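You operate a simulated robot arm through the tools that you are given. There is no shell and no other tool. Be economical: measure what you need, move in short steps, check, and stop when the job is done.

You run a simulated two-armed robot. Do the job below in one go: nothing can be reset, and whatever is moved stays where it is left.

TASK
Vent the plugged bottle, then uncap it on the green mat.
Fine: red vent button before the purple plug goes back to its port; bottle and cap both end on the green mat. Set down upright: small bottle.

The check looks at the end state, three seconds after you hand in, the way a careful person would. Anything else that was tipped, shoved, dropped, spilled or broken makes it a failure. A push-on lid holds only when it is set on centred and level and pressed home; a screw cap is set on level and turned clockwise until tight.

THE ROBOT
Two 7-joint arms with fingered hands on one trunk, on a base that drives. Base frame: it is fixed to the floor where the robot stands at the start and does not move with it; the origin is under the middle of the robot, x ahead of it, y to its left, z up; the surface under the hand at the start is at about z = 0.853. Units: m, rad, N and s.
The left shoulder is at the start at [0.07, 0.146, 1.112], the right one opposite. With the tool pointing down near the work surface each hand reaches from about 0.42 to 0.8 m from the robot's upright axis, wherever it stands, measured 20 degrees to its own side. Places, roughly: bleed tap [0.6, 1.6, 0.9]; blue knob [0.7, 1.8, 0.9]; blue plug (2x2x5 cm) [0.6, 1.2, 0.9]; blue tap [0.6, 1.8, 0.9]; bypass knob [0.6, -0.4, 1]; can valve [0.7, 0.6, 1.1]; cylinder valve [0.6, 2.3, 1]; green mat [0.5, 0.8, 0.9]; green plug (2x2x5 cm) [0.6, 0.6, 0.9]; hood knob [0.7, 0, 1]; purple plug (2x2x5 cm) [0.5, 0.4, 1]; purple port [0.6, 0.4, 0.9]; red knob [0.7, 2, 0.9]; red plug (2x2x5 cm) [0.6, 1.4, 0.9]; red tap [0.6, 2, 0.9]; regulator knob [0.4, 2.3, 1]. Payload 3.5 kg a hand.
The tool frame of a hand sits at the grasp point between the pads (the TCP): z along the fingers, y along the line on which they close. The tips reach 0.025 m beyond it. The gripper opens to 0.088 m. The gripper's body begins 0.029 m behind the TCP. The gripper is a hand of 4 fingers: y runs from the thumb to the fingers, the wrist lies at [-0.013, -0.097, -0.162] in the tool frame, and closing takes about 1.5 s.
Orientation is that of the tool frame in the base frame, as [roll, pitch, yaw] about the fixed x, y, z axes, in that order (R = Rz(yaw) Ry(pitch) Rx(roll)). With the fingers straight down and the wrist toward the robot, the tool's x, y and z point along [0, 1, 0], [1, 0, 0] and [0, 0, -1] of the base frame.

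THE INTERFACE
- The arms move only by the tool play_rows. It takes "left_series", "right_series" or both (then of equal length, played together; a hand with none holds still); each is a list of rows, each an object (a shift or turn left out is 0, a gripper value left out holds the last) with "delta_rot": the turn, a rotation vector about the base's x, y, z in degrees, a list of three; "delta_pos": the shift along the base's x, y, z in m, a list of three. In form: [{"delta_rot": [rx, ry, rz], "delta_pos": [tx, ty, tz]}, ...]. A call has 1 to 8 rows; each row shifts and turns the commanded pose from where the row before left it. "left_gripper" and "right_gripper" are, for a hand that has rows, the gripper command, from -1 (fully open) to 1 (shut), values between in proportion, set as the call begins (left out, the last holds). A row lasts 0.2 s, in which the tool goes at most 0.05 m and 0.15 rad; a call with a longer step from one row to the next is refused whole, and so is a gripper value outside its range. A pose out of reach is approached as far as the arm can. The call stops where the force on the tool passes 40 N (or 10 N more than at its start, if that is more) or the arm is blocked; 0.2 s more then pass. The fingers move at their own pace (about 0.045 m/s each) and stop on an object; they squeeze with about 31 N. The grip force told is the motor's: it shows also when the fingers shut on nothing. Time passes only in rows, and 0.2 s behind the last, so rows that do not move let the fingers close. The reply holds the time, the measured pose of the TCP, the force on the tool along the base axes, the opening and the grip force, in the units named above and with some noise, with the torque about the TCP (base axes, N m) and any sound that the robot's microphone picked up, and new pictures: "views" is both (left out), scene, wrist or none (wrist: the cameras of the hands that moved).
- Cameras (640 x 400 px; columns grow to the right, rows downward): "scene" is now at [0.1345, 0.0305, 1.4332]; the picture's right is [0.35, -0.93, 0.00], its down [-0.51, -0.19, -0.84] and it looks along [0.78, 0.30, -0.55] (base axes); focal length 279 px, centre (320, 200). "left" rides on the left gripper at [-0.064, -0.083, -0.098] in its tool frame; the picture's right is [-0.62, -0.37, 0.69], its down [0.71, -0.63, 0.30] and it looks along [0.32, 0.68, 0.65] (tool axes); focal length 265 px, centre (320, 200). "right" rides on the right gripper at [0.064, -0.083, -0.098] in its tool frame; the picture's right is [-0.62, 0.37, -0.69], its down [-0.71, -0.63, 0.30] and it looks along [-0.32, 0.68, 0.65] (tool axes); focal length 265 px, centre (320, 200). There is no depth. A picture from a camera that has moved, and an enlarged one, comes with that camera's place and axes in the base frame and with its lens.
- slide_trunk(by): slides the trunk up (or, below 0, down) by that many m; the arms and the scene camera ride with it, the base frame stays. It gives what a move gives, with no picture.
- roll_base(legs): drives the robot by 1 to 6 legs, each [ahead, left, turn to the left] in m, m and rad, along the robot's own axes; the way and the turn of a leg run together, so that a leg with both is an arc; at most 1.5 m and 3.142 rad a leg. The arms and the cameras ride along, it lands a little off, and it stops where it bumps. It gives what a move gives, and a new picture of the scene camera.
- move_fingers(index, middle, ring, thumb_bend, thumb_turn, hand): sets how far each is bent, from 0 (flat) to 1 (curled in); at 0.3 the hand is open as for a grip, at 0.7 the pads meet at the TCP. One left out holds its place. A second passes; each finger stops where it meets its share of the squeeze, and holds until it gets a number again. A gripper value or a shape takes the hand back. It gives what a move gives, with no picture; readings hold the bend of each and the force on the fingers (four entries, about 0 where the hand has none), thumb and palm. thumb_turn goes from beside the hand (0) to across from the fingers (1), as for a grip.
- grasp_type(shape, hand): the hand has 4 fingers and takes this shape, open, in about a second: jaw (thumb against the fingers, like two jaws); tri (thumb and two fingers); tip (a fingertip pinch); poke (one finger out to press); point (the index stretched); flat (the hand flat); cup (the hand cupped); fist (a fist). The gripper value then closes the fingers along that shape, each until it touches; the sizes above hold for jaw. It gives what a move gives, with no picture.
- aim_head(pan, tilt): turns the head with the scene camera to pan (to the left, within 1.501 rad either way) and tilt (down, from -0.506 to 1.204), counted from straight ahead of the robot. It gives what a move gives, and a new picture of the scene camera.
- inspect(camera, box): a new picture of the part [left, top, right, bottom] of that camera's present view, enlarged. No time passes.
- close_job(): hands the job in; it is judged then, once.

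Work in short steps. Places have to be worked out from the pictures, the camera data and where the tool is seen: move nearer, look again, correct. Check each grasp and each placing, and mend what went wrong. You have 120 turns and 260 pictures in all, those below and enlarged ones among them. Open the grippers and draw the arms clear of the work before you hand the job in, unless the task says otherwise; then end with one line.

The tools are called after "Call:" by a JSON object that holds its "api" and its "payload". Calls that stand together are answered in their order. play_rows: Moves the arms, as the interface text tells. Its arguments: {"type":"object","properties":{"left_series":{"type":"array"},"left_gripper":{"type":"number"},"right_series":{"type":"array"},"right_gripper":{"type":"number"},"views":{"type":"string","enum":["both","scene","wrist","none"]}},"required":[]} The other tools are called the same way: slide_trunk (by) slides the trunk up or down; grasp_type (shape, hand) gives the hand a shape; move_fingers (index, middle, ring, thumb_bend, thumb_turn, hand) moves the fingers one by one; roll_base (legs) drives the base; aim_head (pan, tilt) turns the head that bears the scene camera; inspect (camera, box) takes an enlarged picture of a part of a camera's view; close_job () hands the job in.

At the start:

```text
time_s: 0.0
left_position: [0.3758, 0.4158, 1.1921]
left_tool_rot: [3.141, -0.001, 1.571]
left_wrist_force: [-0.6, 0.2, -0.1]
left_torque: [-0.01, -0.02, -0.01]
left_finger_gap: 0.0877
left_gripper_force: 0.1
left_shape: jaw
left_bend: [0.3, 0.3, 0.3, 0.3, 0.98]
left_finger forces: [0.0, 0.0, 0.1, 0.0, 0.1, 0.0]
right_position: [0.3981, 0.0759, 1.268]
right_tool_rot: [-3.141, 0.0, 1.57]
right_wrist_force: [0.3, -0.2, 0.1]
right_torque: [-0.01, 0.02, 0.02]
right_finger_gap: 0.0876
right_gripper_force: 0.0
right_shape: jaw
right_bend: [0.3, 0.3, 0.3, 0.3, 0.98]
right_finger forces: [0.0, 0.0, 0.0, 0.1, 0.1, 0.0]
trunk travel left (down, up): [-0.675, 0.165]
robot x, y, heading: [-0.0031, -0.0027, 0.004]
head pan, tilt: [0.363, 0.579]
```

scene: 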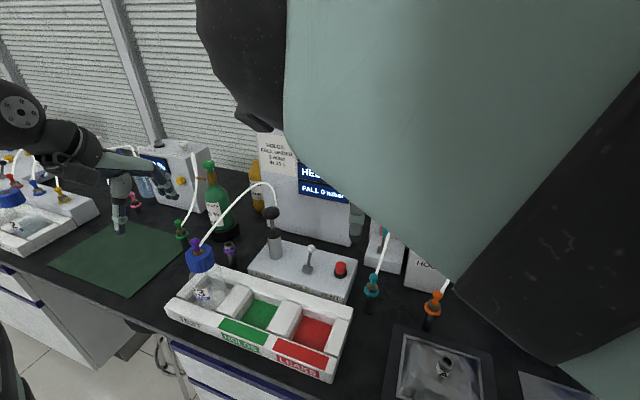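
right: 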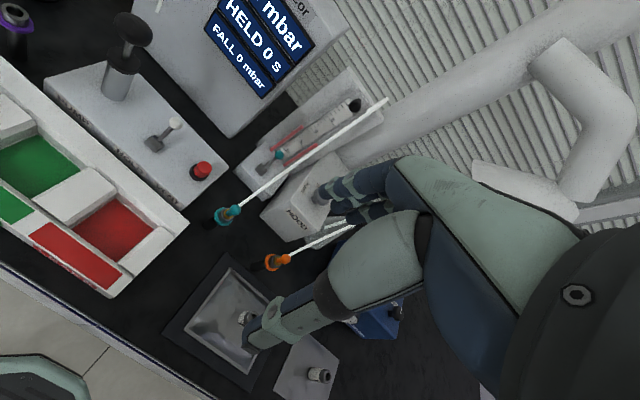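
left: 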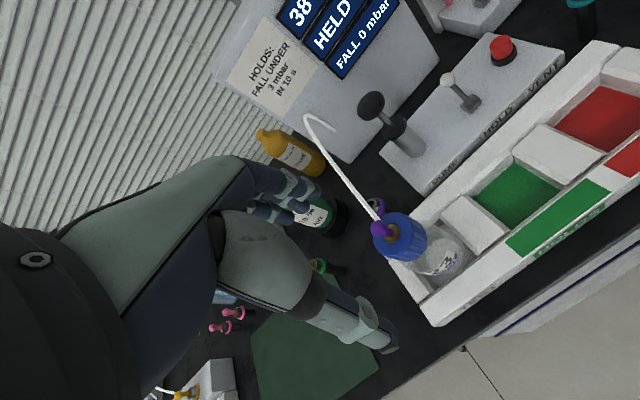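

The right arm blocks part of the scene, so I enlarge the key region: bottle, plug, lever and red button.

Call:
{"api": "inspect", "payload": {"camera": "scene", "box": [150, 140, 390, 390]}}

Call:
{"api": "inspect", "payload": {"camera": "left", "box": [280, 0, 640, 330]}}

```text
1.60 times, centred on (270, 265) of scene
camera zoom: at [0.1345, 0.0305, 1.4332], right [0.35, -0.93, 0.0], down [-0.51, -0.19, -0.84], along [0.78, 0.3, -0.55], focal length 446 px, centre (400, 96)
```

zoom: 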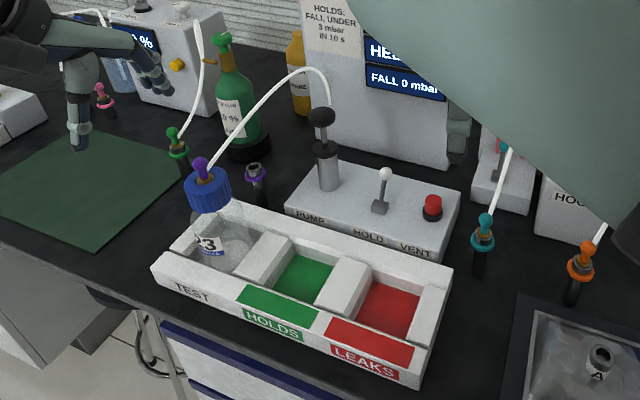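

```text
1.21 times, centred on (460, 165) of left
camera zoom: at [0.2925, 0.3507, 1.2905], right [-0.37, -0.62, -0.69], down [-0.63, 0.71, -0.3], along [0.68, 0.32, -0.65], focal length 322 px, centre (150, 242)
```

zoom: 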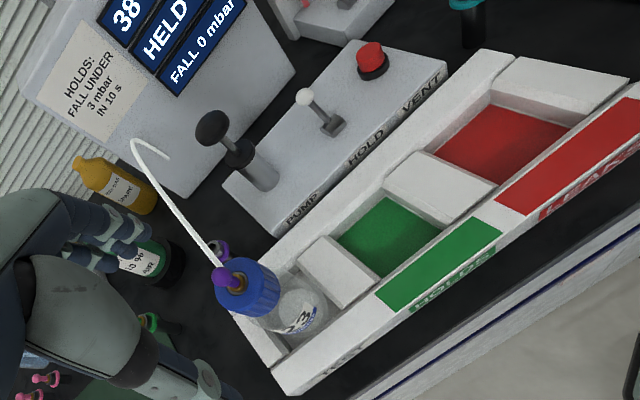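

Estimates from the two views: red button ≈ [0.593, 0.154, 0.928], plug in the cap ≈ [0.448, 0.425, 1.035], purple port ≈ [0.579, 0.46, 0.9]. Driving 0.3 m left puts all of these in comfortable reach.

Call:
{"api": "roll_base", "payload": {"legs": [[0, 0.3, 0]]}}

Call:
{"api": "grasp_type", "payload": {"hand": "right", "shape": "poke"}}

Call:
{"api": "aim_head", "payload": {"pan": 0.0, "tilt": 0.75}}

```text
time_s: 2.0
left_position: [0.3779, 0.7086, 1.1922]
left_tool_rot: [3.141, 0.0, 1.568]
left_wrist_force: [0.1, -0.9, 0.2]
left_torque: [-0.01, -0.02, -0.03]
left_finger_gap: 0.0877
left_gripper_force: 0.0
left_shape: jaw
left_bend: [0.3, 0.3, 0.3, 0.3, 0.98]
left_finger forces: [0.1, 0.0, 0.1, 0.1, 0.0, 0.1]
right_position: [0.3986, 0.367, 1.2672]
right_tool_rot: [3.141, -0.001, 1.567]
right_wrist_force: [1.0, -0.3, 0.2]
right_torque: [-0.02, 0.01, 0.01]
right_finger_gap: 0.0875
right_gripper_force: 0.0
right_shape: jaw
right_bend: [0.3, 0.3, 0.3, 0.3, 0.98]
right_finger forces: [0.0, 0.0, 0.0, 0.1, 0.0, 0.1]
trunk travel left (down, up): [-0.675, 0.165]
robot x, y, heading: [-0.0004, 0.298, 0.001]
head pan, tilt: [0.363, 0.579]
camera scene: at [0.1349, 0.3231, 1.4332], right [0.35, -0.94, 0.0], down [-0.51, -0.19, -0.84], along [0.78, 0.3, -0.55], focal length 279 px, centre (320, 200)
```

scene: 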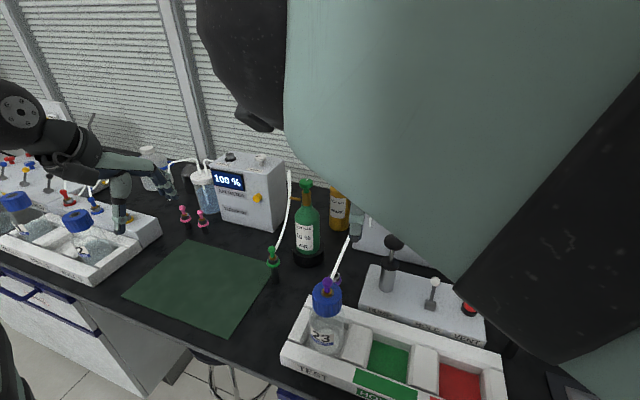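

```text
time_s: 2.9
left_position: [0.3773, 0.7099, 1.1908]
left_tool_rot: [3.142, -0.002, 1.567]
left_wrist_force: [0.1, -0.1, 0.9]
left_torque: [-0.01, -0.03, 0.04]
left_finger_gap: 0.0877
left_gripper_force: 0.1
left_shape: jaw
left_bend: [0.3, 0.3, 0.3, 0.3, 0.98]
left_finger forces: [0.0, 0.0, 0.0, 0.1, 0.1, 0.1]
right_position: [0.3992, 0.369, 1.269]
right_tool_rot: [3.141, 0.0, 1.567]
right_wrist_force: [-0.3, 0.7, 0.8]
right_torque: [0.01, 0.04, -0.03]
right_finger_gap: 0.0
right_gripper_force: 0.1
right_shape: poke
right_bend: [0.7, 0.7, 0.99, 1.0, 1.0]
right_finger forces: [0.0, 0.1, 0.0, 0.0, 0.0, 0.1]
trunk travel left (down, up): [-0.675, 0.165]
robot x, y, heading: [-0.0002, 0.2941, -0.004]
head pan, tilt: [0.363, 0.579]
```

```text
time_s: 3.8
left_position: [0.3773, 0.711, 1.1922]
left_tool_rot: [3.141, -0.001, 1.568]
left_wrist_force: [-0.6, 0.1, 0.9]
left_torque: [-0.03, -0.01, 0.03]
left_finger_gap: 0.0878
left_gripper_force: 0.1
left_shape: jaw
left_bend: [0.3, 0.3, 0.3, 0.3, 0.98]
left_finger forces: [0.0, 0.0, 0.0, 0.0, 0.0, 0.1]
right_position: [0.4003, 0.3685, 1.2672]
right_tool_rot: [3.141, 0.0, 1.568]
right_wrist_force: [0.8, -1.0, -0.3]
right_torque: [0.01, 0.03, 0.02]
right_finger_gap: 0.0
right_gripper_force: 0.1
right_shape: poke
right_bend: [0.7, 0.7, 0.99, 1.0, 1.0]
right_finger forces: [0.1, 0.1, 0.1, 0.1, 0.0, 0.1]
trunk travel left (down, up): [-0.675, 0.165]
robot x, y, heading: [-0.0041, 0.2971, 0.002]
head pan, tilt: [0.0, 0.75]
camera scene: at [0.1345, 0.2933, 1.4184], right [0.0, -1.0, 0.0], down [-0.68, 0.0, -0.73], along [0.73, 0.0, -0.68], focal length 279 px, centre (320, 200)
```

scene: 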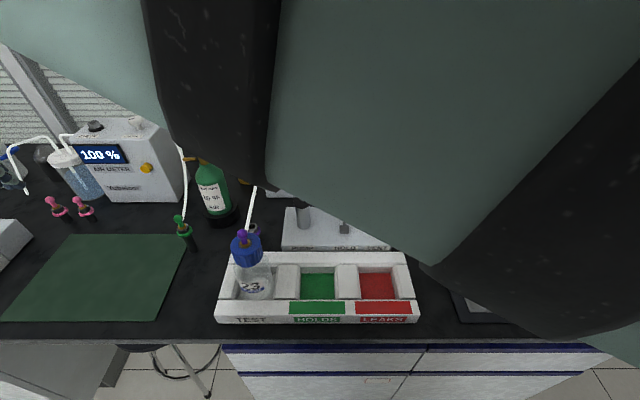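

Move the right hand to above the button in stages (right, then ahead, then down) and look.

Call:
{"api": "play_rows", "payload": {"right_series": [{"delta_pos": [0, -0.045, 0]}, {"delta_pos": [0, -0.045, 0]}, {"delta_pos": [0, -0.045, 0]}, {"delta_pos": [0, -0.045, 0]}, {"delta_pos": [0.045, -0.03, 0]}, {"delta_pos": [0.048, 0, -0.01]}, {"delta_pos": [0.048, 0, -0.01]}, {"delta_pos": [0.045, 0, -0.02]}], "views": "none"}}

Call:
{"api": "play_rows", "payload": {"right_series": [{"delta_pos": [0, 0, -0.04]}, {"delta_pos": [0, 0, -0.04]}, {"delta_pos": [0, 0, -0.04]}], "views": "both"}}

```text
refused: row 5 steps farther than a row can; nothing moved
```

```text
time_s: 4.6
left_position: [0.3778, 0.7103, 1.1912]
left_tool_rot: [-3.142, -0.001, 1.566]
left_wrist_force: [0.1, -0.1, -0.9]
left_torque: [0.02, -0.02, 0.0]
left_finger_gap: 0.0877
left_gripper_force: 0.1
left_shape: jaw
left_bend: [0.3, 0.3, 0.3, 0.3, 0.98]
left_finger forces: [0.1, 0.1, 0.0, 0.0, 0.0, 0.0]
right_position: [0.4016, 0.3715, 1.1492]
right_tool_rot: [-3.139, 0.001, 1.568]
right_wrist_force: [-0.6, 0.0, -0.5]
right_torque: [0.0, -0.01, -0.02]
right_finger_gap: 0.0
right_gripper_force: 0.1
right_shape: poke
right_bend: [0.7, 0.7, 0.99, 1.0, 1.0]
right_finger forces: [0.1, 0.0, 0.0, 0.1, 0.0, 0.1]
trunk travel left (down, up): [-0.675, 0.165]
robot x, y, heading: [0.0002, 0.2951, 0.0]
head pan, tilt: [0.0, 0.75]
camera scene: at [0.1352, 0.2938, 1.4183], right [0.0, -1.0, 0.0], down [-0.68, 0.0, -0.73], along [0.73, 0.0, -0.68], focal length 279 px, centre (320, 200)
camera right: at [0.3172, 0.4341, 1.248], right [0.37, -0.62, 0.69], down [-0.63, -0.71, -0.3], along [0.68, -0.33, -0.65], focal length 265 px, centre (320, 200)
```

scene: 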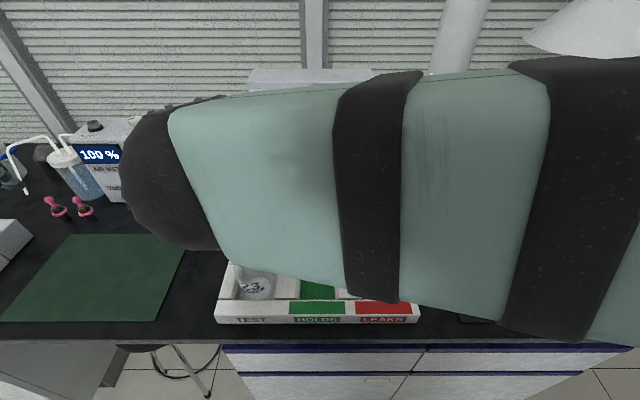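
right: 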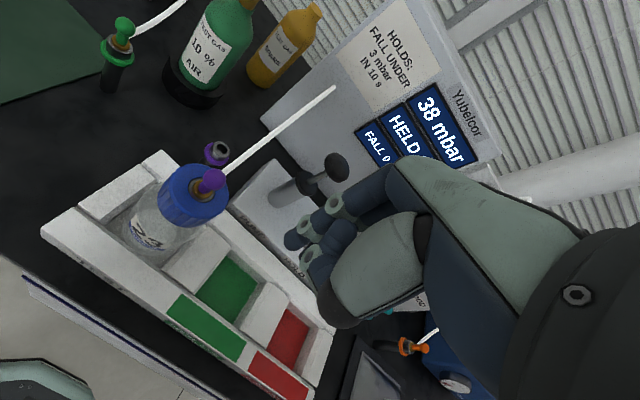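

Both readings fine. Lift slightly away from the plug, then move right and ahead.

Call:
{"api": "play_rows", "payload": {"right_series": [{"delta_pos": [0, -0.035, 0.03]}, {"delta_pos": [0, -0.045, 0]}, {"delta_pos": [0, -0.045, 0]}, {"delta_pos": [0, -0.045, 0]}, {"delta_pos": [0.03, -0.035, 0]}, {"delta_pos": [0.045, -0.01, 0]}, {"delta_pos": [0.045, 0, -0.02]}, {"delta_pos": [0.04, 0, -0.025]}], "views": "both"}}

Call:
{"api": "inspect", "payload": {"camera": "right", "box": [160, 120, 480, 400]}}

```text
time_s: 6.4
left_position: [0.3788, 0.7092, 1.1908]
left_tool_rot: [-3.14, 0.001, 1.566]
left_wrist_force: [0.6, 0.5, 0.0]
left_torque: [0.01, 0.03, 0.0]
left_finger_gap: 0.0877
left_gripper_force: 0.0
left_shape: jaw
left_bend: [0.3, 0.3, 0.3, 0.3, 0.98]
left_finger forces: [0.1, 0.0, 0.0, 0.1, 0.0, 0.1]
right_position: [0.5615, 0.1535, 1.1327]
right_tool_rot: [-3.139, 0.0, 1.567]
right_wrist_force: [-0.5, -0.2, -0.6]
right_torque: [0.01, 0.01, 0.01]
right_finger_gap: 0.0
right_gripper_force: 0.3
right_shape: poke
right_bend: [0.7, 0.7, 0.99, 1.0, 1.0]
right_finger forces: [0.0, 0.0, 0.0, 0.0, 0.0, 0.0]
trunk travel left (down, up): [-0.675, 0.165]
robot x, y, heading: [0.0051, 0.2936, -0.003]
head pan, tilt: [0.0, 0.75]
camera scene: at [0.137, 0.293, 1.4181], right [0.0, -1.0, 0.0], down [-0.68, 0.0, -0.73], along [0.73, 0.0, -0.68], focal length 279 px, centre (320, 200)
camera right: at [0.478, 0.2166, 1.2321], right [0.37, -0.62, 0.69], down [-0.63, -0.71, -0.3], along [0.68, -0.33, -0.65], focal length 265 px, centre (320, 200)
```

scene: 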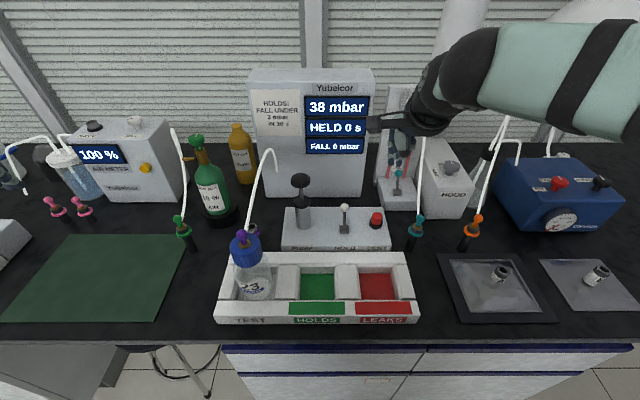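
right: 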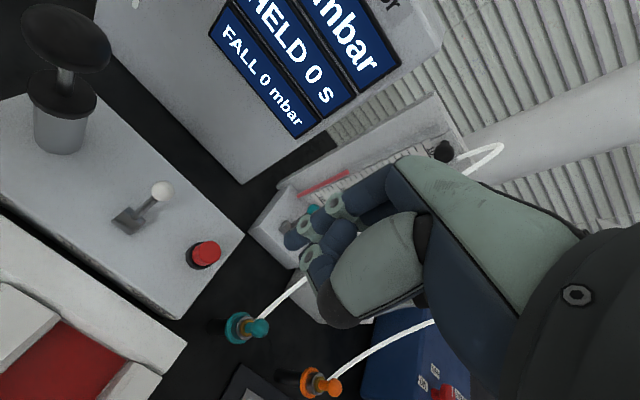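

```text
1.43 times, centred on (320, 260) of right
camera zoom: at [0.478, 0.2166, 1.2321], right [0.37, -0.62, 0.69], down [-0.63, -0.71, -0.3], along [0.68, -0.33, -0.65], focal length 379 px, centre (320, 114)
```

zoom: 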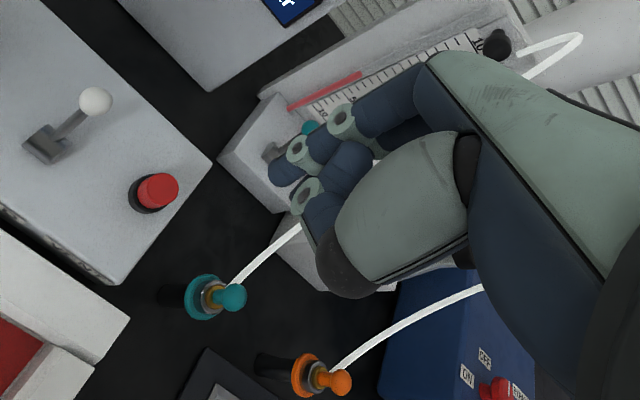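

The button agrees at ≈[0.596, 0.157, 0.93]. I curl the middle finger so only the index presses, and come lower above the button.

Call:
{"api": "move_fingers", "payload": {"hand": "right", "middle": 1.0}}

Call:
{"api": "play_rows", "payload": {"right_series": [{"delta_pos": [0.017, 0.0, -0.04]}, {"delta_pos": [0.017, 0.0, -0.04]}, {"delta_pos": [0, 0, -0.04]}, {"delta_pos": [0, 0, 0]}], "views": "both"}}

Call:
{"api": "inspect", "payload": {"camera": "right", "box": [200, 150, 400, 350]}}

Call:
{"api": "inspect", "payload": {"camera": "scene", "box": [280, 120, 480, 260]}}

```text
time_s: 7.4
left_position: [0.3778, 0.7095, 1.1912]
left_tool_rot: [3.141, -0.001, 1.566]
left_wrist_force: [0.2, -1.1, 0.6]
left_torque: [0.04, -0.02, 0.0]
left_finger_gap: 0.0876
left_gripper_force: 0.0
left_shape: jaw
left_bend: [0.3, 0.3, 0.3, 0.3, 0.98]
left_finger forces: [0.1, 0.0, 0.1, 0.1, 0.0, 0.0]
right_position: [0.5583, 0.1534, 1.135]
right_tool_rot: [-3.139, -0.002, 1.567]
right_wrist_force: [0.0, 0.3, -1.1]
right_torque: [0.0, 0.02, -0.02]
right_finger_gap: 0.0227
right_gripper_force: 0.1
right_shape: fingers
right_bend: [0.7, 1.0, 0.99, 1.0, 1.0]
right_finger forces: [0.2, 0.1, 0.0, 0.0, 0.0, 0.0]
trunk travel left (down, up): [-0.675, 0.165]
robot x, y, heading: [0.0029, 0.2925, -0.009]
head pan, tilt: [0.0, 0.75]
```

```text
time_s: 8.4
left_position: [0.3779, 0.7098, 1.1912]
left_tool_rot: [3.14, 0.0, 1.566]
left_wrist_force: [-0.4, -0.2, -0.5]
left_torque: [0.02, 0.03, 0.0]
left_finger_gap: 0.0875
left_gripper_force: 0.1
left_shape: jaw
left_bend: [0.3, 0.3, 0.3, 0.3, 0.98]
left_finger forces: [0.0, 0.1, 0.0, 0.1, 0.0, 0.0]
right_position: [0.5919, 0.1522, 1.0143]
right_tool_rot: [3.141, -0.001, 1.568]
right_wrist_force: [0.3, 1.3, 0.1]
right_torque: [-0.01, 0.02, -0.01]
right_finger_gap: 0.0227
right_gripper_force: 0.0
right_shape: fingers
right_bend: [0.7, 1.0, 0.99, 1.0, 1.0]
right_finger forces: [0.0, 0.0, 0.0, 0.0, 0.0, 0.1]
trunk travel left (down, up): [-0.675, 0.165]
robot x, y, heading: [0.0012, 0.2958, -0.005]
head pan, tilt: [0.0, 0.75]
camera scene: at [0.1343, 0.2932, 1.4184], right [0.0, -1.0, 0.0], down [-0.68, 0.0, -0.73], along [0.73, 0.0, -0.68], focal length 279 px, centre (320, 200)
camera right: at [0.5093, 0.216, 1.1139], right [0.37, -0.62, 0.69], down [-0.63, -0.71, -0.3], along [0.68, -0.33, -0.65], focal length 265 px, centre (320, 200)
```

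scene: 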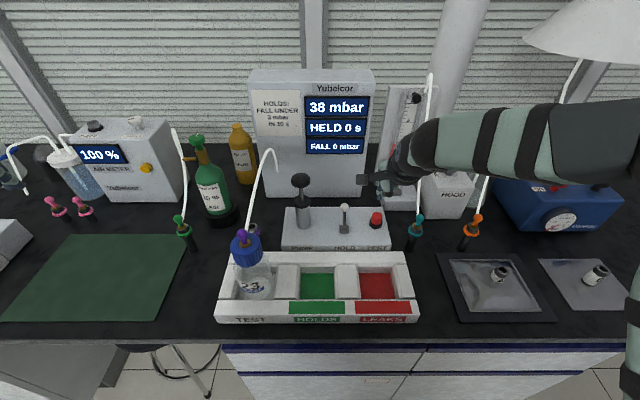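
right: 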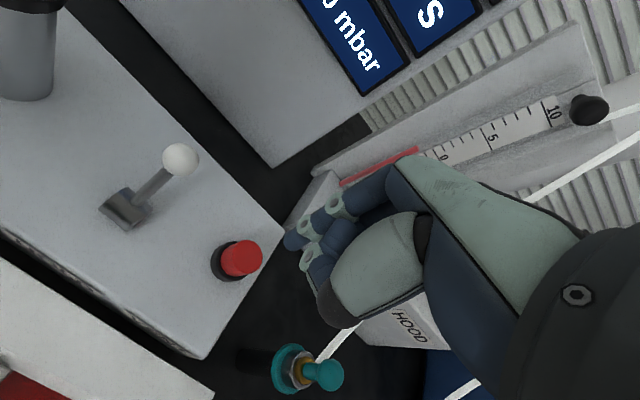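

```text
2.00 times, centred on (300, 250) of right
camera zoom: at [0.5093, 0.216, 1.1139], right [0.37, -0.62, 0.69], down [-0.63, -0.71, -0.3], along [0.68, -0.33, -0.65], focal length 531 px, centre (360, 100)
```

zoom: 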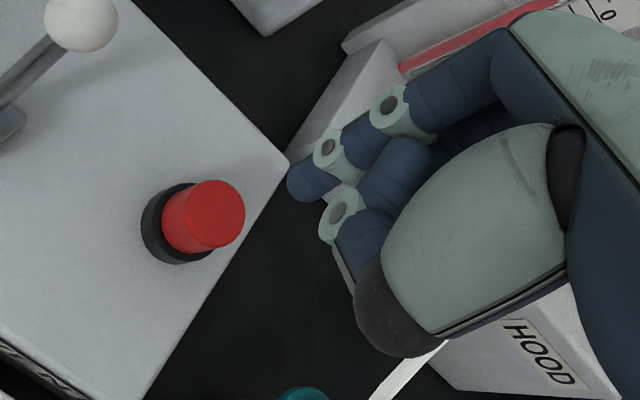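

```text
2.86 times, centred on (380, 190) of scene
camera zoom: at [0.1343, 0.2932, 1.4184], right [0.0, -1.0, 0.0], down [-0.68, 0.0, -0.73], along [0.73, 0.0, -0.68], focal length 797 px, centre (149, 229)
```

zoom: 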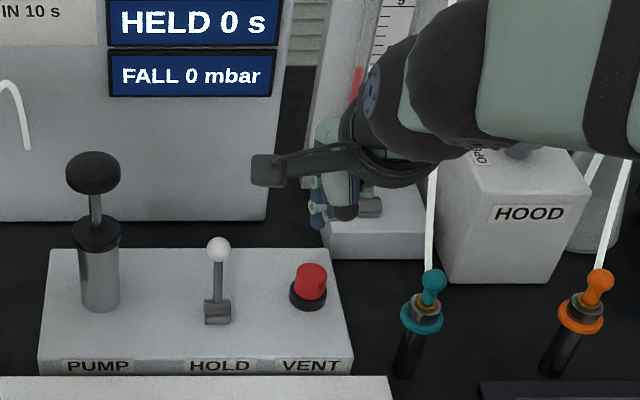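

Index tip is at ≈[0.591, 0.16, 0.997], button top ≈[0.596, 0.158, 0.937]. I descend carefully with small steps at the end.

Call:
{"api": "play_rows", "payload": {"right_series": [{"delta_pos": [0.004, -0.002, -0.03]}, {"delta_pos": [0, 0, -0.02]}, {"delta_pos": [0, 0, -0.005]}, {"delta_pos": [0, 0, -0.004]}, {"delta_pos": [0, 0, -0.004]}, {"delta_pos": [0, 0, 0]}], "views": "scene"}}

Call:
{"api": "inspect", "payload": {"camera": "scene", "box": [280, 90, 480, 260]}}

```text
time_s: 9.8
left_position: [0.3773, 0.7101, 1.192]
left_tool_rot: [3.141, 0.0, 1.567]
left_wrist_force: [0.1, 0.1, 0.3]
left_torque: [0.01, 0.0, -0.01]
left_finger_gap: 0.0872
left_gripper_force: 0.0
left_shape: jaw
left_bend: [0.3, 0.3, 0.3, 0.3, 0.98]
left_finger forces: [0.1, 0.0, 0.1, 0.0, 0.0, 0.0]
right_position: [0.5967, 0.1528, 0.9504]
right_tool_rot: [-3.141, 0.0, 1.567]
right_wrist_force: [1.2, -0.7, 2.2]
right_torque: [-0.01, 0.0, -0.01]
right_finger_gap: 0.022
right_gripper_force: 1.2
right_shape: fingers
right_bend: [0.7, 1.0, 0.99, 1.0, 1.0]
right_finger forces: [2.2, 0.0, 0.0, 0.1, 0.0, 0.1]
trunk travel left (down, up): [-0.675, 0.165]
robot x, y, heading: [0.0023, 0.2988, -0.005]
head pan, tilt: [0.0, 0.75]
camera scene: at [0.1342, 0.2931, 1.4184], right [0.0, -1.0, 0.0], down [-0.68, 0.0, -0.73], along [0.73, 0.0, -0.68], focal length 279 px, centre (320, 200)
```

scene: 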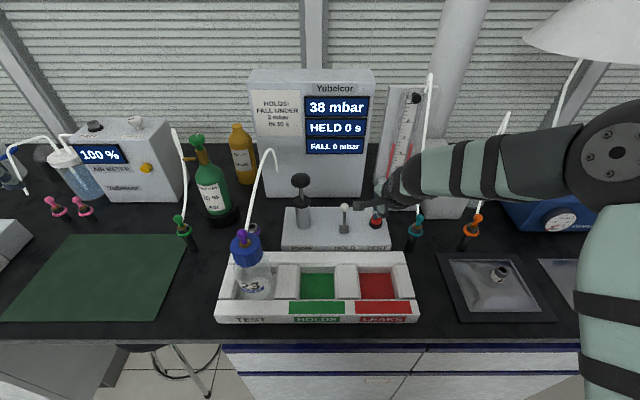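

```text
2.35 times, centred on (380, 175) of scene
camera zoom: at [0.1342, 0.2931, 1.4184], right [0.0, -1.0, 0.0], down [-0.68, 0.0, -0.73], along [0.73, 0.0, -0.68], focal length 656 px, centre (179, 259)
```

zoom: 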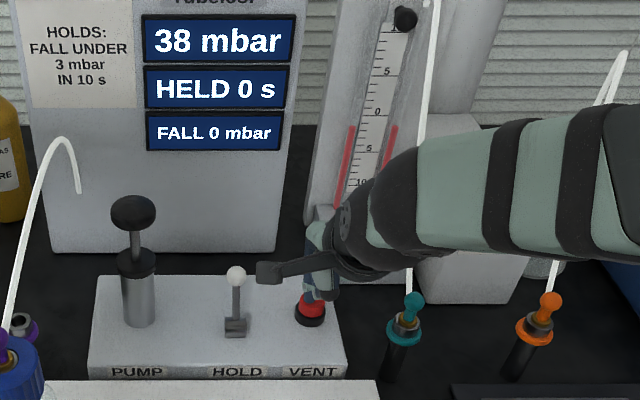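

Contact with the button (2.2 N). Press a few mm more.

Call:
{"api": "play_rows", "payload": {"right_series": [{"delta_pos": [0, 0, -0.003]}, {"delta_pos": [0, 0, -0.003]}, {"delta_pos": [0, 0, -0.003]}, {"delta_pos": [0, 0, 0]}, {"delta_pos": [0, 0, 0]}], "views": "scene"}}

```text
time_s: 11.0
left_position: [0.3773, 0.7118, 1.1923]
left_tool_rot: [-3.14, 0.0, 1.567]
left_wrist_force: [-0.1, 0.0, 0.9]
left_torque: [-0.02, 0.02, 0.01]
left_finger_gap: 0.0875
left_gripper_force: 0.1
left_shape: jaw
left_bend: [0.3, 0.3, 0.3, 0.3, 0.98]
left_finger forces: [0.1, 0.0, 0.0, 0.1, 0.0, 0.0]
right_position: [0.5963, 0.1516, 0.9429]
right_tool_rot: [3.14, 0.0, 1.567]
right_wrist_force: [2.4, 2.7, 8.9]
right_torque: [0.08, -0.07, 0.0]
right_finger_gap: 0.022
right_gripper_force: 4.3
right_shape: fingers
right_bend: [0.7, 1.0, 0.99, 1.0, 1.0]
right_finger forces: [8.7, 0.1, 0.0, 0.1, 0.1, 0.0]
trunk travel left (down, up): [-0.675, 0.165]
robot x, y, heading: [-0.0008, 0.2948, -0.003]
head pan, tilt: [0.0, 0.75]
heard: click
camera scene: at [0.1333, 0.2941, 1.4186], right [0.0, -1.0, 0.0], down [-0.68, 0.0, -0.73], along [0.73, 0.0, -0.68], focal length 279 px, centre (320, 200)
```

scene: 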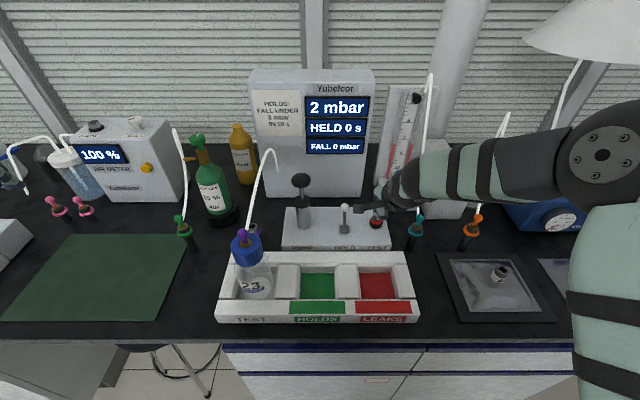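

Click heard and pressure is falling (2 mbar). Hold a moment until it reads 0.

Call:
{"api": "play_rows", "payload": {"right_series": [{}, {}, {}, {}, {}, {}], "views": "scene"}}

```text
time_s: 12.4
left_position: [0.3759, 0.7097, 1.191]
left_tool_rot: [3.141, 0.001, 1.567]
left_wrist_force: [0.5, -0.3, 0.6]
left_torque: [-0.02, 0.0, -0.02]
left_finger_gap: 0.0878
left_gripper_force: 0.0
left_shape: jaw
left_bend: [0.3, 0.3, 0.3, 0.3, 0.98]
left_finger forces: [0.0, 0.1, 0.0, 0.0, 0.1, 0.0]
right_position: [0.5965, 0.152, 0.9426]
right_tool_rot: [3.14, 0.0, 1.568]
right_wrist_force: [1.4, 2.0, 10.4]
right_torque: [0.07, -0.08, -0.01]
right_finger_gap: 0.0222
right_gripper_force: 5.4
right_shape: fingers
right_bend: [0.7, 1.0, 0.99, 1.0, 1.0]
right_finger forces: [10.7, 0.1, 0.0, 0.1, 0.0, 0.1]
trunk travel left (down, up): [-0.675, 0.165]
robot x, y, heading: [0.0002, 0.2941, -0.002]
head pan, tilt: [0.0, 0.75]
camera scene: at [0.133, 0.2942, 1.4186], right [0.0, -1.0, 0.0], down [-0.68, 0.0, -0.73], along [0.73, 0.0, -0.68], focal length 279 px, centre (320, 200)
```

scene: 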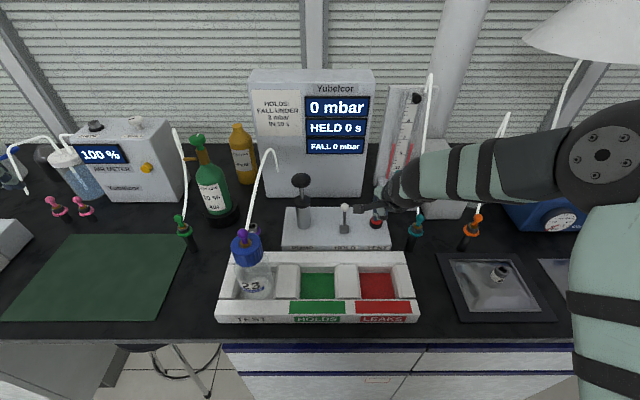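

Pressure is 0 mbar; vented. Retract the right hand up and to the right, and turn the left hand camera toward the plug for a close look.

Call:
{"api": "play_rows", "payload": {"right_series": [{"delta_pos": [0, 0, 0.04]}, {"delta_pos": [0, 0, 0.045]}, {"delta_pos": [0, 0, 0.045]}, {"delta_pos": [-0.03, -0.03, 0.02]}, {"delta_pos": [-0.035, -0.03, 0.0]}, {"delta_pos": [-0.04, -0.02, 0.0]}, {"delta_pos": [-0.04, -0.02, 0.0]}, {"delta_pos": [-0.03, -0.0, 0.0]}], "left_series": [{"delta_pos": [0, -0.045, 0]}, {"delta_pos": [0, -0.045, 0]}, {"delta_pos": [0, -0.045, 0]}, {"delta_pos": [0, -0.03, 0]}, {}, {}, {}, {}], "views": "both"}}

Call:
{"api": "inspect", "payload": {"camera": "scene", "box": [180, 140, 340, 300]}}

```text
time_s: 14.2
left_position: [0.4043, 0.5943, 1.1976]
left_tool_rot: [3.14, 0.015, 1.568]
left_wrist_force: [0.9, 0.3, 0.5]
left_torque: [0.0, 0.02, -0.05]
left_finger_gap: 0.0877
left_gripper_force: 0.1
left_shape: jaw
left_bend: [0.3, 0.3, 0.3, 0.3, 0.98]
left_finger forces: [0.1, 0.0, 0.1, 0.1, 0.0, 0.1]
left hand out of reach, approached as far as the arm can: row 3, 4
right_position: [0.4222, 0.0522, 1.0911]
right_tool_rot: [3.14, 0.003, 1.568]
right_wrist_force: [-0.7, 0.8, -0.4]
right_torque: [0.0, 0.03, 0.04]
right_finger_gap: 0.0223
right_gripper_force: 0.1
right_shape: fingers
right_bend: [0.7, 1.0, 0.99, 1.0, 1.0]
right_finger forces: [0.0, 0.0, 0.1, 0.0, 0.0, 0.0]
trunk travel left (down, up): [-0.675, 0.165]
robot x, y, heading: [0.0026, 0.2952, -0.002]
head pan, tilt: [0.0, 0.75]
camera scene: at [0.1335, 0.2944, 1.4185], right [0.0, -1.0, 0.0], down [-0.68, 0.0, -0.73], along [0.73, 0.0, -0.68], focal length 279 px, centre (320, 200)
camera right: at [0.3387, 0.1153, 1.1912], right [0.37, -0.62, 0.69], down [-0.63, -0.71, -0.3], along [0.68, -0.33, -0.65], focal length 265 px, centre (320, 200)
camera left: at [0.3212, 0.5308, 1.2969], right [-0.37, -0.63, -0.68], down [-0.63, 0.71, -0.31], along [0.69, 0.31, -0.66], focal length 265 px, centre (320, 200)
```

scene: 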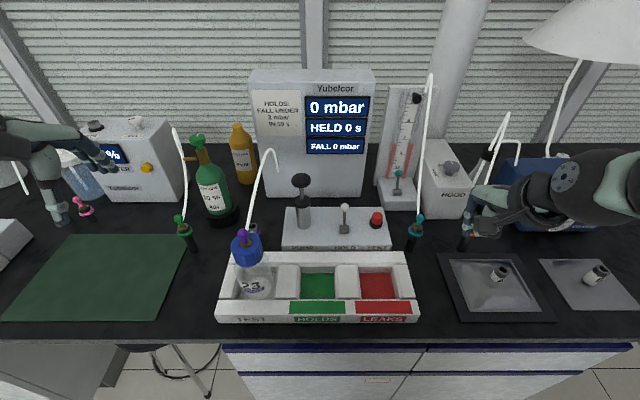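
right: 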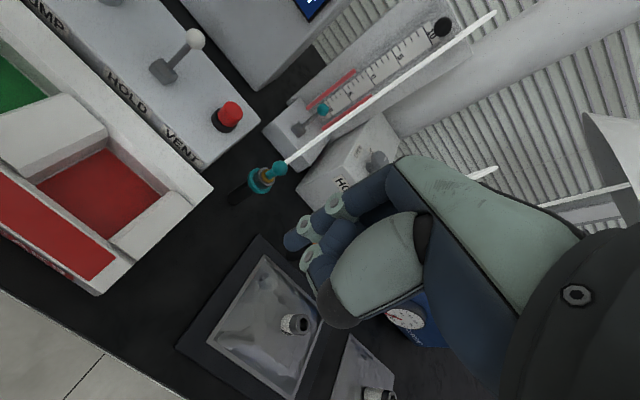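
left: 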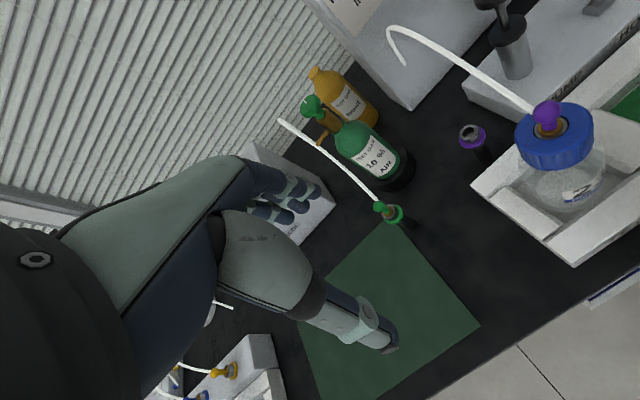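

```text
2.50 times, centred on (260, 220) of scene
camera zoom: at [0.1335, 0.2944, 1.4185], right [0.0, -1.0, 0.0], down [-0.68, 0.0, -0.73], along [0.73, 0.0, -0.68], focal length 697 px, centre (470, 150)
```

zoom: 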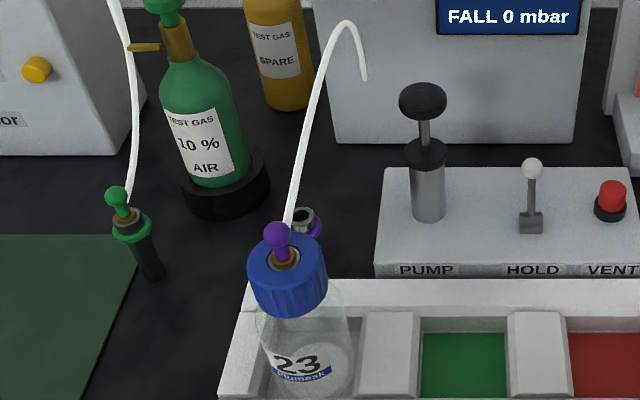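

Hose exits the plug forward (+x), nearly level; knob centre ≈[0.449, 0.429, 1.045], cap top ≈1.016. I'll grip from above with fingers closing along y. First back up slightly for reach, turning the hand as well.

Call:
{"api": "roll_base", "payload": {"legs": [[-0.09, 0, 0]]}}

Call:
{"api": "play_rows", "payload": {"left_series": [{"delta_rot": [0, 0, -8]}, {"delta_rot": [0, 0, -8]}, {"delta_rot": [0, 0, -8]}, {"delta_rot": [0, 0, -8]}, {"delta_rot": [0, 0, -8]}, {"delta_rot": [0, 0, -8]}, {"delta_rot": [0, 0, -8]}, {"delta_rot": [0, 0, -8]}], "views": "none"}}

Call:
{"api": "play_rows", "payload": {"left_series": [{"delta_rot": [0, 0, -8]}, {"delta_rot": [0, 0, -8]}, {"delta_rot": [0, 0, -8]}, {"delta_rot": [0, 0, -2]}, {}], "views": "both"}}

```text
time_s: 15.3
left_position: [0.319, 0.5926, 1.1965]
left_tool_rot: [-3.139, 0.011, 1.564]
left_wrist_force: [0.1, -0.2, 0.5]
left_torque: [0.05, 0.0, 0.02]
left_finger_gap: 0.0876
left_gripper_force: 0.0
left_shape: jaw
left_bend: [0.3, 0.3, 0.3, 0.3, 0.98]
left_finger forces: [0.0, 0.1, 0.0, 0.1, 0.0, 0.1]
right_position: [0.3354, 0.0491, 1.091]
right_tool_rot: [-3.14, -0.001, 1.565]
right_wrist_force: [0.0, -0.2, -0.3]
right_torque: [0.02, -0.03, 0.03]
right_finger_gap: 0.0227
right_gripper_force: 0.0
right_shape: fingers
right_bend: [0.7, 1.0, 0.99, 1.0, 1.0]
right_finger forces: [0.0, 0.1, 0.1, 0.0, 0.1, 0.0]
trunk travel left (down, up): [-0.675, 0.165]
robot x, y, heading: [-0.089, 0.2921, -0.006]
head pan, tilt: [0.0, 0.75]
camera scene: at [0.0477, 0.2928, 1.4182], right [-0.01, -1.0, 0.0], down [-0.68, 0.0, -0.73], along [0.73, 0.0, -0.68], focal length 279 px, centre (320, 200)
```

scene: 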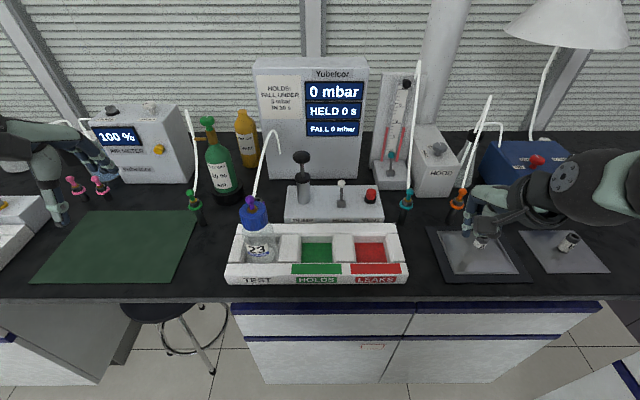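

```text
time_s: 17.1
left_position: [0.3192, 0.5951, 1.1969]
left_tool_rot: [-3.14, 0.012, 0.445]
left_wrist_force: [-0.3, 0.2, -0.2]
left_torque: [-0.03, 0.01, 0.02]
left_finger_gap: 0.0876
left_gripper_force: 0.1
left_shape: jaw
left_bend: [0.3, 0.3, 0.3, 0.3, 0.98]
left_finger forces: [0.0, 0.0, 0.1, 0.0, 0.0, 0.1]
right_position: [0.3343, 0.0511, 1.0914]
right_tool_rot: [-3.14, 0.002, 1.564]
right_wrist_force: [-0.4, 0.1, 0.3]
right_torque: [-0.02, 0.02, 0.0]
right_finger_gap: 0.0226
right_gripper_force: 0.0
right_shape: fingers
right_bend: [0.7, 1.0, 0.99, 1.0, 1.0]
right_finger forces: [0.0, 0.0, 0.0, 0.0, 0.0, 0.1]
trunk travel left (down, up): [-0.675, 0.165]
robot x, y, heading: [-0.0872, 0.2935, -0.003]
head pan, tilt: [0.0, 0.75]
```

```text
time_s: 17.9
left_position: [0.3202, 0.5904, 1.1978]
left_tool_rot: [3.119, 0.014, 0.058]
left_wrist_force: [9.8, -19.1, -7.3]
left_torque: [1.47, 0.51, 0.52]
left_finger_gap: 0.0876
left_gripper_force: 0.2
left_shape: jaw
left_bend: [0.3, 0.3, 0.3, 0.3, 0.98]
left_finger forces: [0.1, 0.0, 0.1, 0.0, 0.1, 0.0]
right_position: [0.3349, 0.0504, 1.092]
right_tool_rot: [-3.139, 0.0, 1.565]
right_wrist_force: [-0.8, -0.3, 0.3]
right_torque: [-0.02, -0.01, 0.0]
right_finger_gap: 0.0225
right_gripper_force: 0.0
right_shape: fingers
right_bend: [0.7, 1.0, 0.99, 1.0, 1.0]
right_finger forces: [0.0, 0.0, 0.0, 0.0, 0.0, 0.0]
trunk travel left (down, up): [-0.675, 0.165]
robot x, y, heading: [-0.0865, 0.2956, -0.01]
head pan, tilt: [0.0, 0.75]
stopped in row 4 (left hand): the force on the tool passed its limit at 160 N (the readings are from after the stop); the commanded pose is now the measured one
camera scene: at [0.0469, 0.2935, 1.4183], right [-0.01, -1.0, 0.0], down [-0.68, 0.0, -0.73], along [0.73, 0.0, -0.68], focal length 279 px, centre (320, 200)
camera left: at [0.2529, 0.6707, 1.2961], right [-0.65, 0.32, -0.69], down [0.67, 0.66, -0.33], along [0.36, -0.68, -0.64], focal length 265 px, centre (320, 200)
```

scene: 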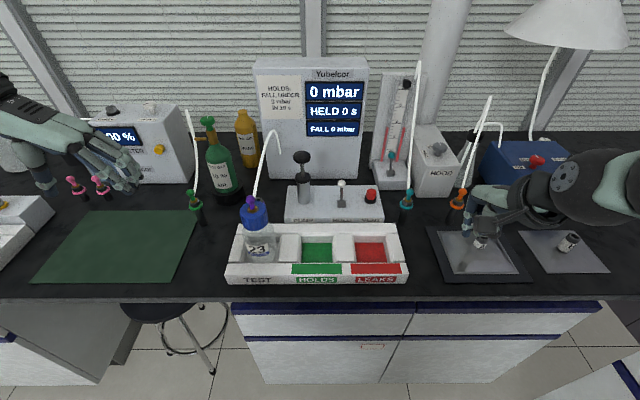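
left: 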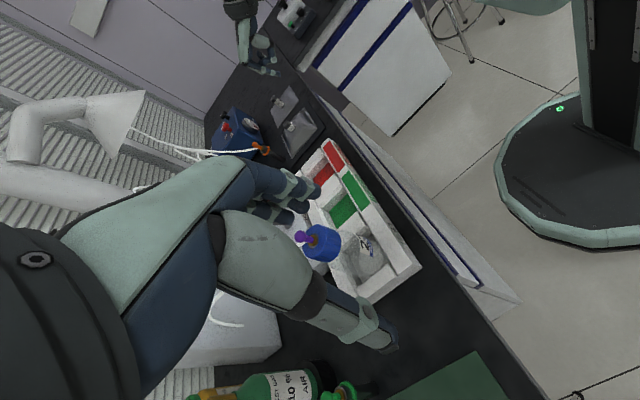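

The wrist turn hit a limit near the body. Back off the yaw a bit and move out forward, toward above the plug.

Call:
{"api": "play_rows", "payload": {"left_series": [{"delta_rot": [0, 0, 8], "delta_pos": [0.03, 0, 0]}, {"delta_rot": [0, 0, 8], "delta_pos": [0.035, -0.02, 0]}, {"delta_pos": [0.035, -0.03, 0]}, {"delta_pos": [0.01, -0.045, -0.01]}, {"delta_pos": [0.01, -0.045, -0.01]}, {"delta_pos": [0, -0.02, -0.02]}, {}], "views": "both"}}

```text
time_s: 19.5
left_position: [0.4378, 0.4286, 1.158]
left_tool_rot: [3.121, 0.013, 0.336]
left_wrist_force: [0.5, -0.3, 0.4]
left_torque: [0.02, 0.01, -0.01]
left_finger_gap: 0.0879
left_gripper_force: 0.0
left_shape: jaw
left_bend: [0.3, 0.3, 0.3, 0.3, 0.98]
left_finger forces: [0.0, 0.1, 0.0, 0.0, 0.0, 0.1]
right_position: [0.3337, 0.0497, 1.0923]
right_tool_rot: [3.141, -0.001, 1.564]
right_wrist_force: [-0.6, 0.1, 0.3]
right_torque: [0.02, 0.01, 0.02]
right_finger_gap: 0.0223
right_gripper_force: 0.0
right_shape: fingers
right_bend: [0.7, 1.0, 0.99, 1.0, 1.0]
right_finger forces: [0.1, 0.0, 0.1, 0.0, 0.0, 0.1]
trunk travel left (down, up): [-0.675, 0.165]
robot x, y, heading: [-0.091, 0.2941, -0.003]
head pan, tilt: [0.0, 0.75]
camera scene: at [0.0457, 0.2933, 1.4184], right [-0.01, -1.0, 0.0], down [-0.68, 0.0, -0.73], along [0.73, 0.0, -0.68], focal length 279 px, centre (320, 200)
camera left: at [0.3501, 0.4873, 1.2561], right [-0.71, 0.13, -0.69], down [0.47, 0.82, -0.33], along [0.53, -0.55, -0.64], focal length 265 px, centre (320, 200)
```

scene: 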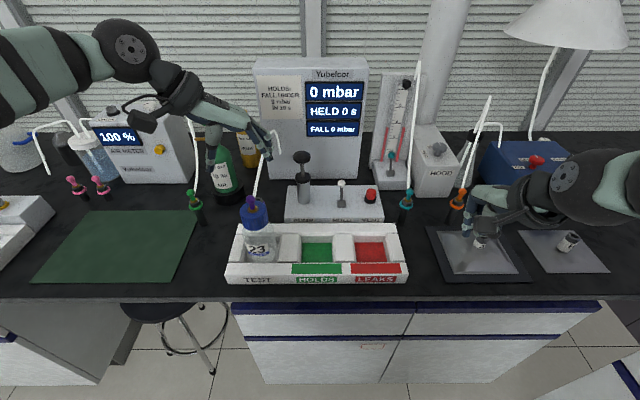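
left: 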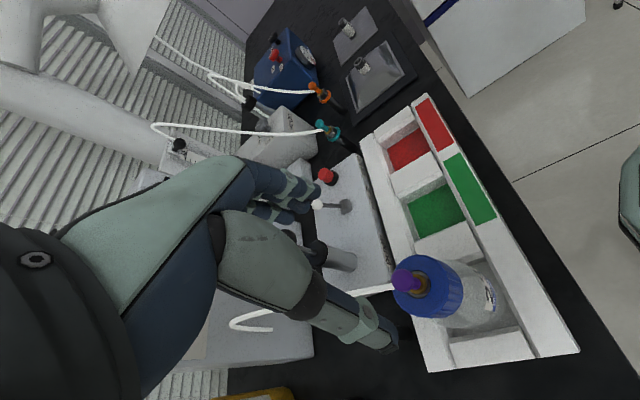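

Tool is now nearly above the knob ([0.4495, 0.4297]) with closing mostly along y. Shift 1 cm forward and lower to just above it, then check.

Call:
{"api": "play_rows", "payload": {"left_series": [{"delta_pos": [0.0115, 0.001, -0.02]}, {"delta_pos": [0, 0, -0.03]}, {"delta_pos": [0, 0, -0.02]}, {}], "views": "both"}}

Call:
{"api": "inspect", "payload": {"camera": "scene", "box": [190, 100, 330, 270]}}

```text
time_s: 20.5
left_position: [0.4495, 0.431, 1.0871]
left_tool_rot: [3.122, 0.012, 0.335]
left_wrist_force: [-0.6, -0.6, -0.5]
left_torque: [0.02, -0.03, 0.0]
left_finger_gap: 0.0875
left_gripper_force: 0.1
left_shape: jaw
left_bend: [0.3, 0.3, 0.3, 0.3, 0.98]
left_finger forces: [0.0, 0.0, 0.1, 0.1, 0.0, 0.0]
right_position: [0.3346, 0.0496, 1.0909]
right_tool_rot: [-3.14, -0.001, 1.564]
right_wrist_force: [1.0, 0.4, -0.5]
right_torque: [-0.01, -0.02, 0.02]
right_finger_gap: 0.0225
right_gripper_force: 0.0
right_shape: fingers
right_bend: [0.7, 1.0, 0.99, 1.0, 1.0]
right_finger forces: [0.0, 0.0, 0.0, 0.0, 0.1, 0.0]
trunk travel left (down, up): [-0.675, 0.165]
robot x, y, heading: [-0.0843, 0.2944, -0.003]
head pan, tilt: [0.0, 0.75]
camera scene: at [0.0464, 0.2932, 1.4183], right [-0.01, -1.0, 0.0], down [-0.68, 0.0, -0.73], along [0.73, 0.0, -0.68], focal length 279 px, centre (320, 200)
camera left: at [0.3627, 0.489, 1.1853], right [-0.71, 0.13, -0.69], down [0.47, 0.82, -0.33], along [0.53, -0.55, -0.64], focal length 265 px, centre (320, 200)
```

scene: 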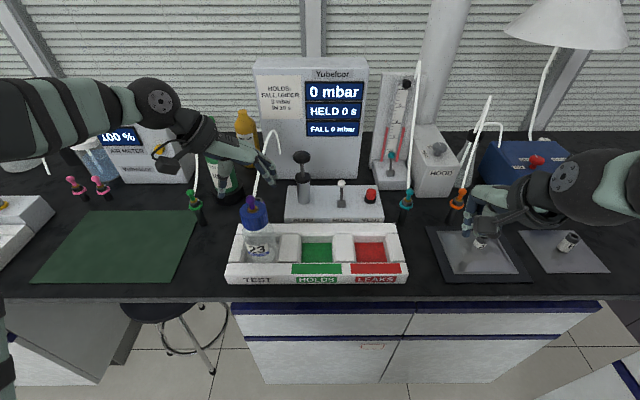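
left: 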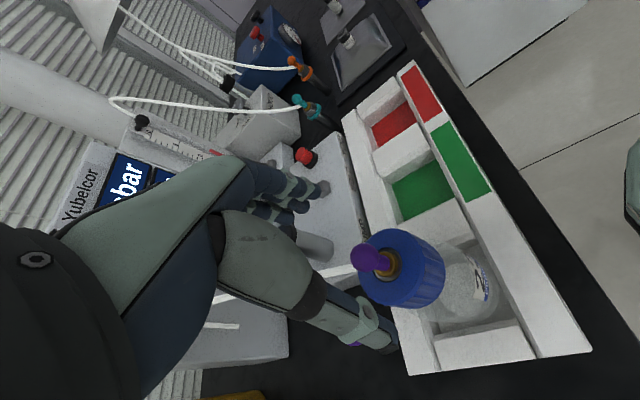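

```text
2.35 times, centred on (260, 185) of scene
camera zoom: at [0.0464, 0.2932, 1.4183], right [-0.01, -1.0, 0.0], down [-0.68, 0.0, -0.73], along [0.73, 0.0, -0.68], focal length 656 px, centre (461, 235)
```

zoom: 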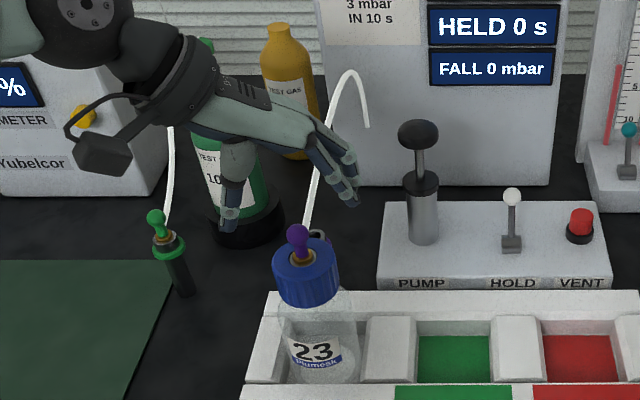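

Knob is centred between thumb and fingers. Lower to TCP z≈1.052 and close gently.

Call:
{"api": "play_rows", "payload": {"left_series": [{"delta_pos": [-0.001, 0, -0.02]}, {"delta_pos": [0, 0, -0.015]}, {}], "views": "none"}}

Call:
{"api": "play_rows", "payload": {"left_series": [{}, {}, {}, {}, {}, {}, {}, {}], "left_gripper": 1, "views": "both"}}

Call:
{"api": "inspect", "payload": {"camera": "scene", "box": [200, 120, 320, 270]}}

```text
time_s: 21.3
left_position: [0.4496, 0.4312, 1.0518]
left_tool_rot: [3.122, 0.012, 0.334]
left_wrist_force: [0.2, 0.0, -0.2]
left_torque: [0.04, -0.01, -0.01]
left_finger_gap: 0.0876
left_gripper_force: 0.0
left_shape: jaw
left_bend: [0.3, 0.3, 0.3, 0.3, 0.98]
left_finger forces: [0.1, 0.0, 0.1, 0.0, 0.1, 0.0]
right_position: [0.3348, 0.0501, 1.0919]
right_tool_rot: [-3.141, 0.001, 1.565]
right_wrist_force: [0.0, 0.9, 0.1]
right_torque: [-0.01, 0.01, -0.05]
right_finger_gap: 0.0223
right_gripper_force: 0.0
right_shape: fingers
right_bend: [0.7, 1.0, 0.99, 1.0, 1.0]
right_finger forces: [0.0, 0.0, 0.0, 0.0, 0.0, 0.0]
trunk travel left (down, up): [-0.675, 0.165]
robot x, y, heading: [-0.0873, 0.2969, -0.0]
head pan, tilt: [0.0, 0.75]
```

```text
time_s: 23.1
left_position: [0.451, 0.4314, 1.0538]
left_tool_rot: [3.121, 0.013, 0.335]
left_wrist_force: [-0.5, 0.2, -0.7]
left_torque: [0.01, 0.02, 0.0]
left_finger_gap: 0.0052
left_gripper_force: 30.7
left_shape: jaw
left_bend: [0.72, 0.7, 0.7, 0.76, 1.0]
left_finger forces: [18.2, 7.4, 0.1, 0.1, 25.4, 0.0]
right_position: [0.3334, 0.0494, 1.091]
right_tool_rot: [-3.141, 0.001, 1.565]
right_wrist_force: [-0.2, 0.8, -0.1]
right_torque: [-0.01, 0.01, 0.0]
right_finger_gap: 0.0221
right_gripper_force: 0.0
right_shape: fingers
right_bend: [0.7, 1.0, 0.99, 1.0, 1.0]
right_finger forces: [0.0, 0.0, 0.1, 0.0, 0.1, 0.0]
trunk travel left (down, up): [-0.675, 0.165]
robot x, y, heading: [-0.0885, 0.2964, -0.007]
head pan, tilt: [0.0, 0.75]
camera scene: at [0.0463, 0.293, 1.4184], right [-0.01, -1.0, 0.0], down [-0.68, 0.0, -0.73], along [0.73, 0.0, -0.68], focal length 279 px, centre (320, 200)
camera left: at [0.3625, 0.4895, 1.1507], right [-0.71, 0.13, -0.69], down [0.47, 0.82, -0.33], along [0.53, -0.55, -0.64], focal length 265 px, centre (320, 200)
```

scene: 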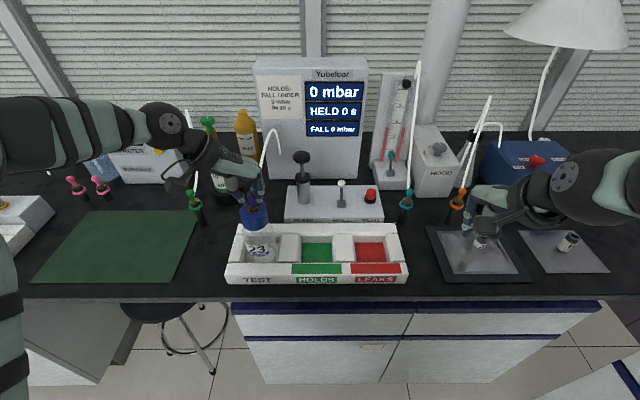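
left: 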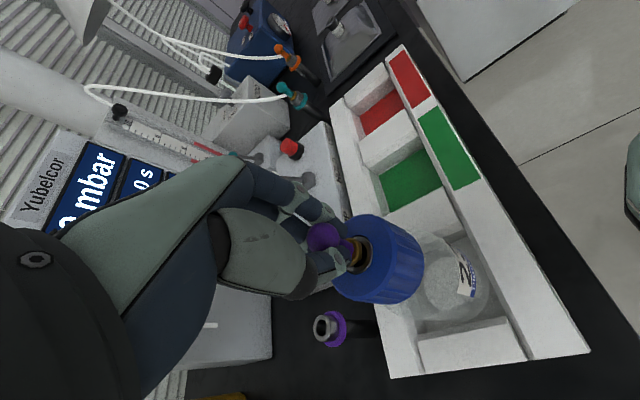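

```text
2.67 times, centred on (260, 195) of scene
camera zoom: at [0.0463, 0.293, 1.4184], right [-0.01, -1.0, 0.0], down [-0.68, 0.0, -0.73], along [0.73, 0.0, -0.68], focal length 744 px, centre (480, 213)
```

zoom: 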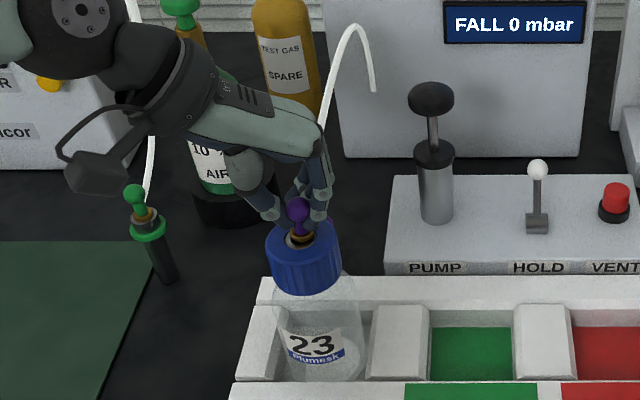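

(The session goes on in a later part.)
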